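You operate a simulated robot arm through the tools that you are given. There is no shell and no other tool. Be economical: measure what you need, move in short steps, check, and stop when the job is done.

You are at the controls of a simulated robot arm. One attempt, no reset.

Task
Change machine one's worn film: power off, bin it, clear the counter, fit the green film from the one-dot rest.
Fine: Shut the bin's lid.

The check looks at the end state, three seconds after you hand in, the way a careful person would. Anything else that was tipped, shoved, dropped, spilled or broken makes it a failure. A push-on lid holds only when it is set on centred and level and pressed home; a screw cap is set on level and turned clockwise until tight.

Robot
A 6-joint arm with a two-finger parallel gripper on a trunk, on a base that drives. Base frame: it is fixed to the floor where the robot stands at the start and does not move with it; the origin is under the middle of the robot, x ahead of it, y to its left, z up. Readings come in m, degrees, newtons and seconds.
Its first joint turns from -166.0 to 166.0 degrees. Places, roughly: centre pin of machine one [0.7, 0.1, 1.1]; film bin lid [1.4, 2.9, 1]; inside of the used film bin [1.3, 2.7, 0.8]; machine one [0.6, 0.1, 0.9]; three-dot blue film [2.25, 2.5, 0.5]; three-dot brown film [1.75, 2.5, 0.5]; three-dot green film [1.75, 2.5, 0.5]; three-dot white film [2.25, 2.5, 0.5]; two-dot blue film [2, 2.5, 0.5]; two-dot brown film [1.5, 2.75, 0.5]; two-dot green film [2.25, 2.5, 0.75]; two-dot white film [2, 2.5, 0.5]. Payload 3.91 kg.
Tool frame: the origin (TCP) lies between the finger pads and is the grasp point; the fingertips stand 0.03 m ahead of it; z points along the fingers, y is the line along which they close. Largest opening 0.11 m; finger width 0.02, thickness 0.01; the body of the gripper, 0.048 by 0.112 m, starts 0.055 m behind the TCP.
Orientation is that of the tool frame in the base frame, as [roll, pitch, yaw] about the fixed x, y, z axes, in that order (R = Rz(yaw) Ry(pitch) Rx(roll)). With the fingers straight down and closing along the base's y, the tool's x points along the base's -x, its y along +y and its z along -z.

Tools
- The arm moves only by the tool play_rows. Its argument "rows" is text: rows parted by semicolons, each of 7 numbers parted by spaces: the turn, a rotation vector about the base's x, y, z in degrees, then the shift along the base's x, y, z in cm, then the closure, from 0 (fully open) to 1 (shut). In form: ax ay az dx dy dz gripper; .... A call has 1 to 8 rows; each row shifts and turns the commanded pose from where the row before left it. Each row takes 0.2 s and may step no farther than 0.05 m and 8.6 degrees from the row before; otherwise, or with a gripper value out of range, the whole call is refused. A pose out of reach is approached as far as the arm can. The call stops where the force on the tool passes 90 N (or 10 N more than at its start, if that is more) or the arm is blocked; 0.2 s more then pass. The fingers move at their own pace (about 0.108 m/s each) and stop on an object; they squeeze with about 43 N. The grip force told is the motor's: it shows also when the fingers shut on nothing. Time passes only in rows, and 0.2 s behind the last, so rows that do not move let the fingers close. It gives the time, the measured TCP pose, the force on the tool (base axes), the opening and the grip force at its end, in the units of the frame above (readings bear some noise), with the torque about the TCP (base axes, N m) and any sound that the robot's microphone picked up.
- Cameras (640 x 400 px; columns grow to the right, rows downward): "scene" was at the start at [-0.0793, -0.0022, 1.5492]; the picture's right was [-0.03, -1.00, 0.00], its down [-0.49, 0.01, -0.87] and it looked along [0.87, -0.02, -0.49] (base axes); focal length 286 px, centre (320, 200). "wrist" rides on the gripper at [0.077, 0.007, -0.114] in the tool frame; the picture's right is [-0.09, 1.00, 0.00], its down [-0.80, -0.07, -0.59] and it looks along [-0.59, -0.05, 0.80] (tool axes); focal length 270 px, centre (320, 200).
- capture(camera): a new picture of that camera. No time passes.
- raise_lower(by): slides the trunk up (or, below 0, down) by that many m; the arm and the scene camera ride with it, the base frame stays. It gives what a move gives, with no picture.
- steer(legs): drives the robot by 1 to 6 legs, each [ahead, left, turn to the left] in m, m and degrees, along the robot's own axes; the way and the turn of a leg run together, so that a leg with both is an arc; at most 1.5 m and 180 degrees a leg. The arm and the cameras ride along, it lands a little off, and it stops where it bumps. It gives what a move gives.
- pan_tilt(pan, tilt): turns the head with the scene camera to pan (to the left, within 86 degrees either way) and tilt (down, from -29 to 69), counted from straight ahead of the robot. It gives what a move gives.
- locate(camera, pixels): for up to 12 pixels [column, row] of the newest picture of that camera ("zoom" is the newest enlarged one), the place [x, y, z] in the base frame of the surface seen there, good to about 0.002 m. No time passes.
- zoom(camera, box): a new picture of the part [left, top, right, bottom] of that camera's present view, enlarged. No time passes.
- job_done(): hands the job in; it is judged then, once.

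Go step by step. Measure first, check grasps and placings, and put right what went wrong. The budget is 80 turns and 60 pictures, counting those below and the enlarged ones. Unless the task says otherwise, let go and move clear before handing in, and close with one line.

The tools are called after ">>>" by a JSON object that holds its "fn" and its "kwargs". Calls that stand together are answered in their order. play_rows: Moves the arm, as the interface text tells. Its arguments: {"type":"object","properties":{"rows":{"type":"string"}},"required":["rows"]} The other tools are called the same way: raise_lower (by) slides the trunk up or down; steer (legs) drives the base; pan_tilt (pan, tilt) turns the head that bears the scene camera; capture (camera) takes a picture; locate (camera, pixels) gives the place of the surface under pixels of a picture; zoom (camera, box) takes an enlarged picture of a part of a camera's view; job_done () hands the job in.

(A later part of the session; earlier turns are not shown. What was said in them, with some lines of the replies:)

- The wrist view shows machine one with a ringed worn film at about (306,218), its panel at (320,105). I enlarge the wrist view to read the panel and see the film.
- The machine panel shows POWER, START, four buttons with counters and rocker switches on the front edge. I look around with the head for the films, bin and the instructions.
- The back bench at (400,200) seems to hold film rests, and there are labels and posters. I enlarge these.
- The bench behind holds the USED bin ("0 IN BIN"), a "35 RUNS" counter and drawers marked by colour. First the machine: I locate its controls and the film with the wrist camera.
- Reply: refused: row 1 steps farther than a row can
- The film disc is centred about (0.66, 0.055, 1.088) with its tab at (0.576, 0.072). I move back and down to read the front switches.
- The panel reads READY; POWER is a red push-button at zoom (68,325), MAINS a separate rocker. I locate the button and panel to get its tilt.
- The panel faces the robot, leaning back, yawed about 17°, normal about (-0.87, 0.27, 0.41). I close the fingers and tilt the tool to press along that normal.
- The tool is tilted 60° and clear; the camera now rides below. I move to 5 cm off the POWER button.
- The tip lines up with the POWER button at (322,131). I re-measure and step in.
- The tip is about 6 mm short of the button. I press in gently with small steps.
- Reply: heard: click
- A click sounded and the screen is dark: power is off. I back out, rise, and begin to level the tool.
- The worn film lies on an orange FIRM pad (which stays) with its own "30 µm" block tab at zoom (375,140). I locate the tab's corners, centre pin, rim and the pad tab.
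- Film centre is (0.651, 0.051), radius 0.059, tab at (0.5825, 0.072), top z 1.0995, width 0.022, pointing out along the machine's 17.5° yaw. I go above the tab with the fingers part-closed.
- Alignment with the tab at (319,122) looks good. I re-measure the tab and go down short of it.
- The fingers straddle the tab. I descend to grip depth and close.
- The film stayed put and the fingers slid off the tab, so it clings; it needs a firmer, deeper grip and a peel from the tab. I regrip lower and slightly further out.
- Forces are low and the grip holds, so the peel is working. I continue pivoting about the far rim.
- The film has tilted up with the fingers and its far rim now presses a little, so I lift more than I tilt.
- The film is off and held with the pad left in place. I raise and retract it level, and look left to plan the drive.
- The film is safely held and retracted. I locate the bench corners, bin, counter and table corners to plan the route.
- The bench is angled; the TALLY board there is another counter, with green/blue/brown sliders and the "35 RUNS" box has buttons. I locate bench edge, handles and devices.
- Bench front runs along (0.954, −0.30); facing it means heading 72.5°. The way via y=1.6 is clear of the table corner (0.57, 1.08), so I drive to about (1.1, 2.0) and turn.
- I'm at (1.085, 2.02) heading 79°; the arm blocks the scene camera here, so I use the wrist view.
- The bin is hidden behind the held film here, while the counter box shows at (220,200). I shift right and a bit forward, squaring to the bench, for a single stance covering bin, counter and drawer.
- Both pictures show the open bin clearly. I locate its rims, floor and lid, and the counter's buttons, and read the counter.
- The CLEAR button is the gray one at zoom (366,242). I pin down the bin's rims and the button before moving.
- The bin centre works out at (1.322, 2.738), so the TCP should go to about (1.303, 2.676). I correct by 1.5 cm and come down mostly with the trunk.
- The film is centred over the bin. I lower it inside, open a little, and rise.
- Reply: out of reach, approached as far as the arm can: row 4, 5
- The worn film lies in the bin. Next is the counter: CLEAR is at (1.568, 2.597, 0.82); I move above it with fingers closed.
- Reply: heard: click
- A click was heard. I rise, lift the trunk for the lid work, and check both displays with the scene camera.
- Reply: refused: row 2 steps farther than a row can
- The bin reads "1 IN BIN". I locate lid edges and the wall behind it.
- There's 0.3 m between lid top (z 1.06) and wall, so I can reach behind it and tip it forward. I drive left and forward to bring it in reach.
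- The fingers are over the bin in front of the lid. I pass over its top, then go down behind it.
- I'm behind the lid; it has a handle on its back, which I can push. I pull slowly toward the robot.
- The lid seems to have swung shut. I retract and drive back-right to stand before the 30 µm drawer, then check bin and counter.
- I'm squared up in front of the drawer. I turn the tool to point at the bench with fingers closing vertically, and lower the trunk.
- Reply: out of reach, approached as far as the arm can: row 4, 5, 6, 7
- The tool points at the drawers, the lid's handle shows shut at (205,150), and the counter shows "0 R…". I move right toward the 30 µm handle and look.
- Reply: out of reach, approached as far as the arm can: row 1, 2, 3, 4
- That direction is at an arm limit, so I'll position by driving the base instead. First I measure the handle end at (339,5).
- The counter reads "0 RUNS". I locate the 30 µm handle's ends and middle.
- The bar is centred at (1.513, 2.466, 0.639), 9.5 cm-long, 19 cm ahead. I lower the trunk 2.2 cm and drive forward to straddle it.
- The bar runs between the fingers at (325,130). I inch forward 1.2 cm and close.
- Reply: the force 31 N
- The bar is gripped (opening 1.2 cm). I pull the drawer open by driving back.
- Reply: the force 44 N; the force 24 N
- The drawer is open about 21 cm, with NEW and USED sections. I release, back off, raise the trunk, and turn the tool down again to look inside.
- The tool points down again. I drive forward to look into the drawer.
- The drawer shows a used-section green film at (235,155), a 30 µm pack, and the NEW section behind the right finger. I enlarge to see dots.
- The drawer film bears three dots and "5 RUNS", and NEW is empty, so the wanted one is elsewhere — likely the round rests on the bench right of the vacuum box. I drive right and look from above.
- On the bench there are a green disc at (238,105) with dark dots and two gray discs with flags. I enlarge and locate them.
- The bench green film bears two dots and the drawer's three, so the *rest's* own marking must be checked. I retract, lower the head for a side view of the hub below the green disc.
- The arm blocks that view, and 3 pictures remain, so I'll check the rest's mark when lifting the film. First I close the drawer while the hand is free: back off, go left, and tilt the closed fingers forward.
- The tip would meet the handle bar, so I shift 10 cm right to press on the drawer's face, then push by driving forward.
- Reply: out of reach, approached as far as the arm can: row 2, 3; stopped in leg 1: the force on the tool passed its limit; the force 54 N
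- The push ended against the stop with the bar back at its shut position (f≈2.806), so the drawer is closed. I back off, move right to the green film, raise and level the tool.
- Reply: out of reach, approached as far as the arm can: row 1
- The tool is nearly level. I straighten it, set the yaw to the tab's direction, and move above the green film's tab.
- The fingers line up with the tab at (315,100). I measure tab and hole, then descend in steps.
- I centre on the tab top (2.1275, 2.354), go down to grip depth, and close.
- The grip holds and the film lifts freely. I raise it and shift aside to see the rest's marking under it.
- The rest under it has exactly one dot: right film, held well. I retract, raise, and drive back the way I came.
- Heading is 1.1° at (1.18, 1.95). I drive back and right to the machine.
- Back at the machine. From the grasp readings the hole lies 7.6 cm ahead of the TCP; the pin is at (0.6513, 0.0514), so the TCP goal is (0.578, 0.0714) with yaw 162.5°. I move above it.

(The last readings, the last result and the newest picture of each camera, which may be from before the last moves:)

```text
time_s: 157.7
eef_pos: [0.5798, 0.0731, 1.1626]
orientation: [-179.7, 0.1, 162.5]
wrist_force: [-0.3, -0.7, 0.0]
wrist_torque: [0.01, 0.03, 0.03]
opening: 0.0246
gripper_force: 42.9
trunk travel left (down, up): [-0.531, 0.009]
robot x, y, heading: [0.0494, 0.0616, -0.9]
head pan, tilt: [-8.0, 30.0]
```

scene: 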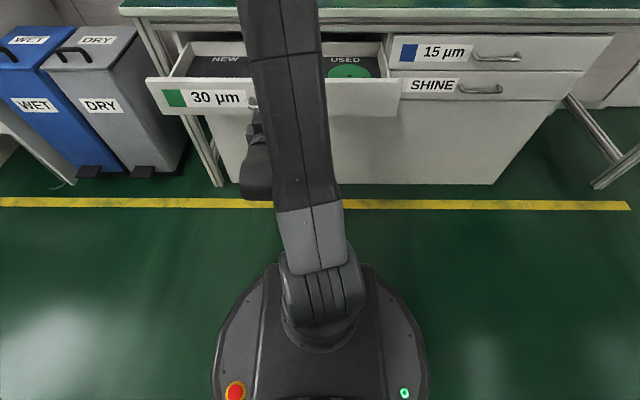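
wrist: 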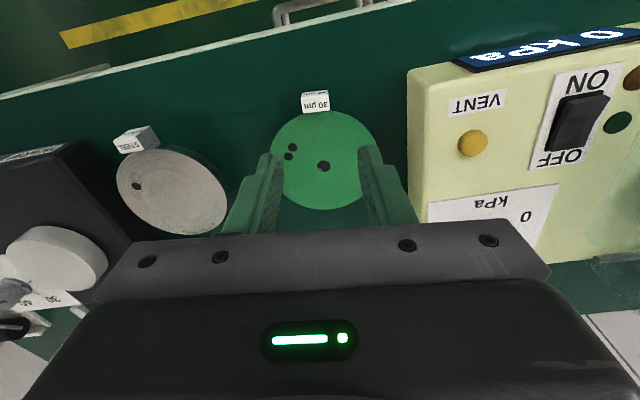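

Fingers self-centre on the tab, so I trim +1 mm in y and lower to just above the pad, then feel for contact.

>>> {"fn": "play_rows", "kwargs": {"rows": "0 0 0 0 0.1 -2.2 1;0 0 0 0 0 -2 1;0 0 0 0 0 0 1"}}

>>> {"fn": "play_rows", "kwargs": {"rows": "0 0 0 0 0 -0.3 1;0 0 0 0 0 0 1"}}

>>> {"fn": "play_rows", "kwargs": {"rows": "0 0 0 0 0 -0.25 1;0 0 0 0 0 0 1"}}

```text
time_s: 158.4
eef_pos: [0.5796, 0.0733, 1.1185]
orientation: [-179.6, 0.0, 162.6]
wrist_force: [-0.8, -0.2, -0.4]
wrist_torque: [0.02, 0.05, -0.02]
opening: 0.0248
gripper_force: 43.1
trunk travel left (down, up): [-0.531, 0.009]
robot x, y, heading: [0.05, 0.0595, -1.1]
head pan, tilt: [-8.0, 30.0]
```

```text
time_s: 159.1
eef_pos: [0.5777, 0.0742, 1.1154]
orientation: [-179.7, 0.1, 162.4]
wrist_force: [-0.3, 0.6, 0.0]
wrist_torque: [0.02, 0.05, 0.02]
opening: 0.0248
gripper_force: 42.8
trunk travel left (down, up): [-0.531, 0.009]
robot x, y, heading: [0.0501, 0.0607, -1.0]
head pan, tilt: [-8.0, 30.0]
```

```text
time_s: 159.7
eef_pos: [0.578, 0.074, 1.1147]
orientation: [-179.7, 0.1, 162.4]
wrist_force: [-0.4, -0.7, -0.2]
wrist_torque: [-0.03, 0.01, 0.01]
opening: 0.0247
gripper_force: 43.3
trunk travel left (down, up): [-0.531, 0.009]
robot x, y, heading: [0.0516, 0.0617, -0.9]
head pan, tilt: [-8.0, 30.0]
```

No contact yet at 1.1147. I go on in 2 mm steps.

>>> {"fn": "play_rows", "kwargs": {"rows": "0 0 0 0 0 -0.2 1;0 0 0 0 0 0 1"}}

>>> {"fn": "play_rows", "kwargs": {"rows": "0 0 0 0 0 -0.15 1;0 0 0 0 0 0 1"}}

>>> {"fn": "play_rows", "kwargs": {"rows": "0 0 0 0 0 -0.15 1;0 0 0 0 0 0 1"}}

```text
time_s: 160.2
eef_pos: [0.577, 0.0742, 1.1132]
orientation: [-179.8, 0.0, 162.5]
wrist_force: [-1.1, 0.3, -0.2]
wrist_torque: [0.05, 0.07, 0.0]
opening: 0.0247
gripper_force: 42.8
trunk travel left (down, up): [-0.531, 0.009]
robot x, y, heading: [0.049, 0.0607, -1.2]
head pan, tilt: [-8.0, 30.0]
```

```text
time_s: 160.8
eef_pos: [0.5795, 0.0731, 1.1109]
orientation: [-179.8, 0.1, 162.5]
wrist_force: [0.8, -0.3, -1.5]
wrist_torque: [0.07, 0.01, 0.0]
opening: 0.0247
gripper_force: 42.7
trunk travel left (down, up): [-0.531, 0.009]
robot x, y, heading: [0.0475, 0.0575, -0.9]
head pan, tilt: [-8.0, 30.0]
```

```text
time_s: 161.4
eef_pos: [0.5775, 0.0734, 1.1078]
orientation: [-179.8, 0.3, 162.5]
wrist_force: [1.0, -0.3, 1.9]
wrist_torque: [0.02, -0.04, -0.01]
opening: 0.025
gripper_force: 42.5
trunk travel left (down, up): [-0.531, 0.009]
robot x, y, heading: [0.0497, 0.0624, -1.1]
head pan, tilt: [-8.0, 30.0]
```

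A hint of contact (Fz ~2 N) at the expected seated height. One more small step to confirm.

>>> {"fn": "play_rows", "kwargs": {"rows": "0 0 0 0 0 -0.15 1;0 0 0 0 0 0 1"}}

```text
time_s: 162.1
eef_pos: [0.5777, 0.0738, 1.1099]
orientation: [-179.8, 0.3, 162.5]
wrist_force: [2.0, -1.9, 12.2]
wrist_torque: [0.02, -0.38, -0.03]
opening: 0.0246
gripper_force: 42.9
trunk travel left (down, up): [-0.531, 0.009]
robot x, y, heading: [0.0512, 0.0641, -1.0]
head pan, tilt: [-8.0, 30.0]
```

Contact is firm at 12 N and at a height below the pin top, which means it is seated. I release, rise, and use the last picture to check.

>>> {"fn": "play_rows", "kwargs": {"rows": "0 0 0 0 0 0 0.6;0 0 0 0 0 0 0.6;0 0 0 0 0 2 0.6;0 0 0 0 0 3 0.6;0 0 0 0 0 3 0.6;0 0 0 0 0 3 0.6;0 0 0 -3 0 2 0.6;0 0 0 -4 0 2 0.6"}}

>>> {"fn": "zoom", "kwargs": {"camera": "wrist", "box": [200, 80, 460, 240]}}

```text
time_s: 163.8
eef_pos: [0.505, 0.0721, 1.2557]
orientation: [-179.9, 0.2, 162.4]
wrist_force: [-0.1, -0.7, 0.1]
wrist_torque: [0.0, -0.03, 0.03]
opening: 0.0441
gripper_force: 0.1
trunk travel left (down, up): [-0.531, 0.009]
robot x, y, heading: [0.0527, 0.0588, -0.9]
head pan, tilt: [-8.0, 30.0]
```

```text
2.46 times, centred on (330, 160) of wrist
```

zoom: 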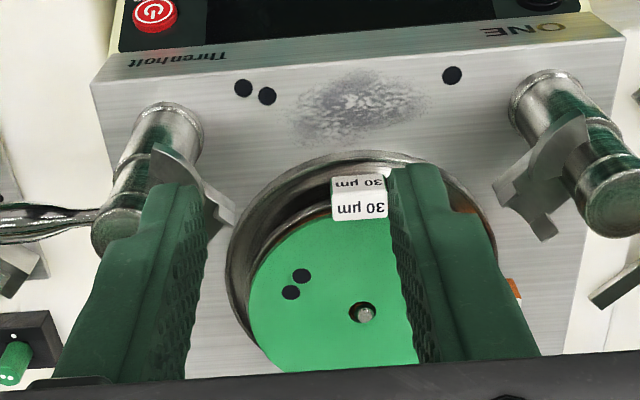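

The film lies over the pin, with the pin showing in its hole at (363,313). I check with locate that it lies flat and centred.

>>> {"fn": "locate", "kwargs": {"camera": "zoom", "pixels": [[366, 314], [355, 310], [262, 300], [300, 245], [370, 235], [340, 360], [400, 350], [270, 340], [355, 205], [253, 300], [330, 300]]}}

```text
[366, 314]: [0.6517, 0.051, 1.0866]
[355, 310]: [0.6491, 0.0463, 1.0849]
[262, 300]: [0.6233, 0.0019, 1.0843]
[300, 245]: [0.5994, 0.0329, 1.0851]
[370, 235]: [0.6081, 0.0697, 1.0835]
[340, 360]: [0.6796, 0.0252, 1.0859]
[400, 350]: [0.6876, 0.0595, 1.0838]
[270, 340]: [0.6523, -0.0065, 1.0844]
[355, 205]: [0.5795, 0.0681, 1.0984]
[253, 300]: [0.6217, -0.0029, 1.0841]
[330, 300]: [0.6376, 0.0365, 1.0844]
```

The film lies flat at z ≈ 1.0845 all round, the same height as the old one, with the pin (0.652, 0.051) through its hole. The hand is open and clear, so I hand in.

>>> {"fn": "job_done", "kwargs": {}}

```text
The job is handed in.
```

I changed machine one's film: power is off (screen dark), the worn film is in the bin with the lid shut, the counter reads 0 RUNS, and the green film from the one-dot rest sits flat on the pin. I also opened and re-shut the 30 µm drawer while looking for that film; I judged it shut by contact and position, with no picture of it.
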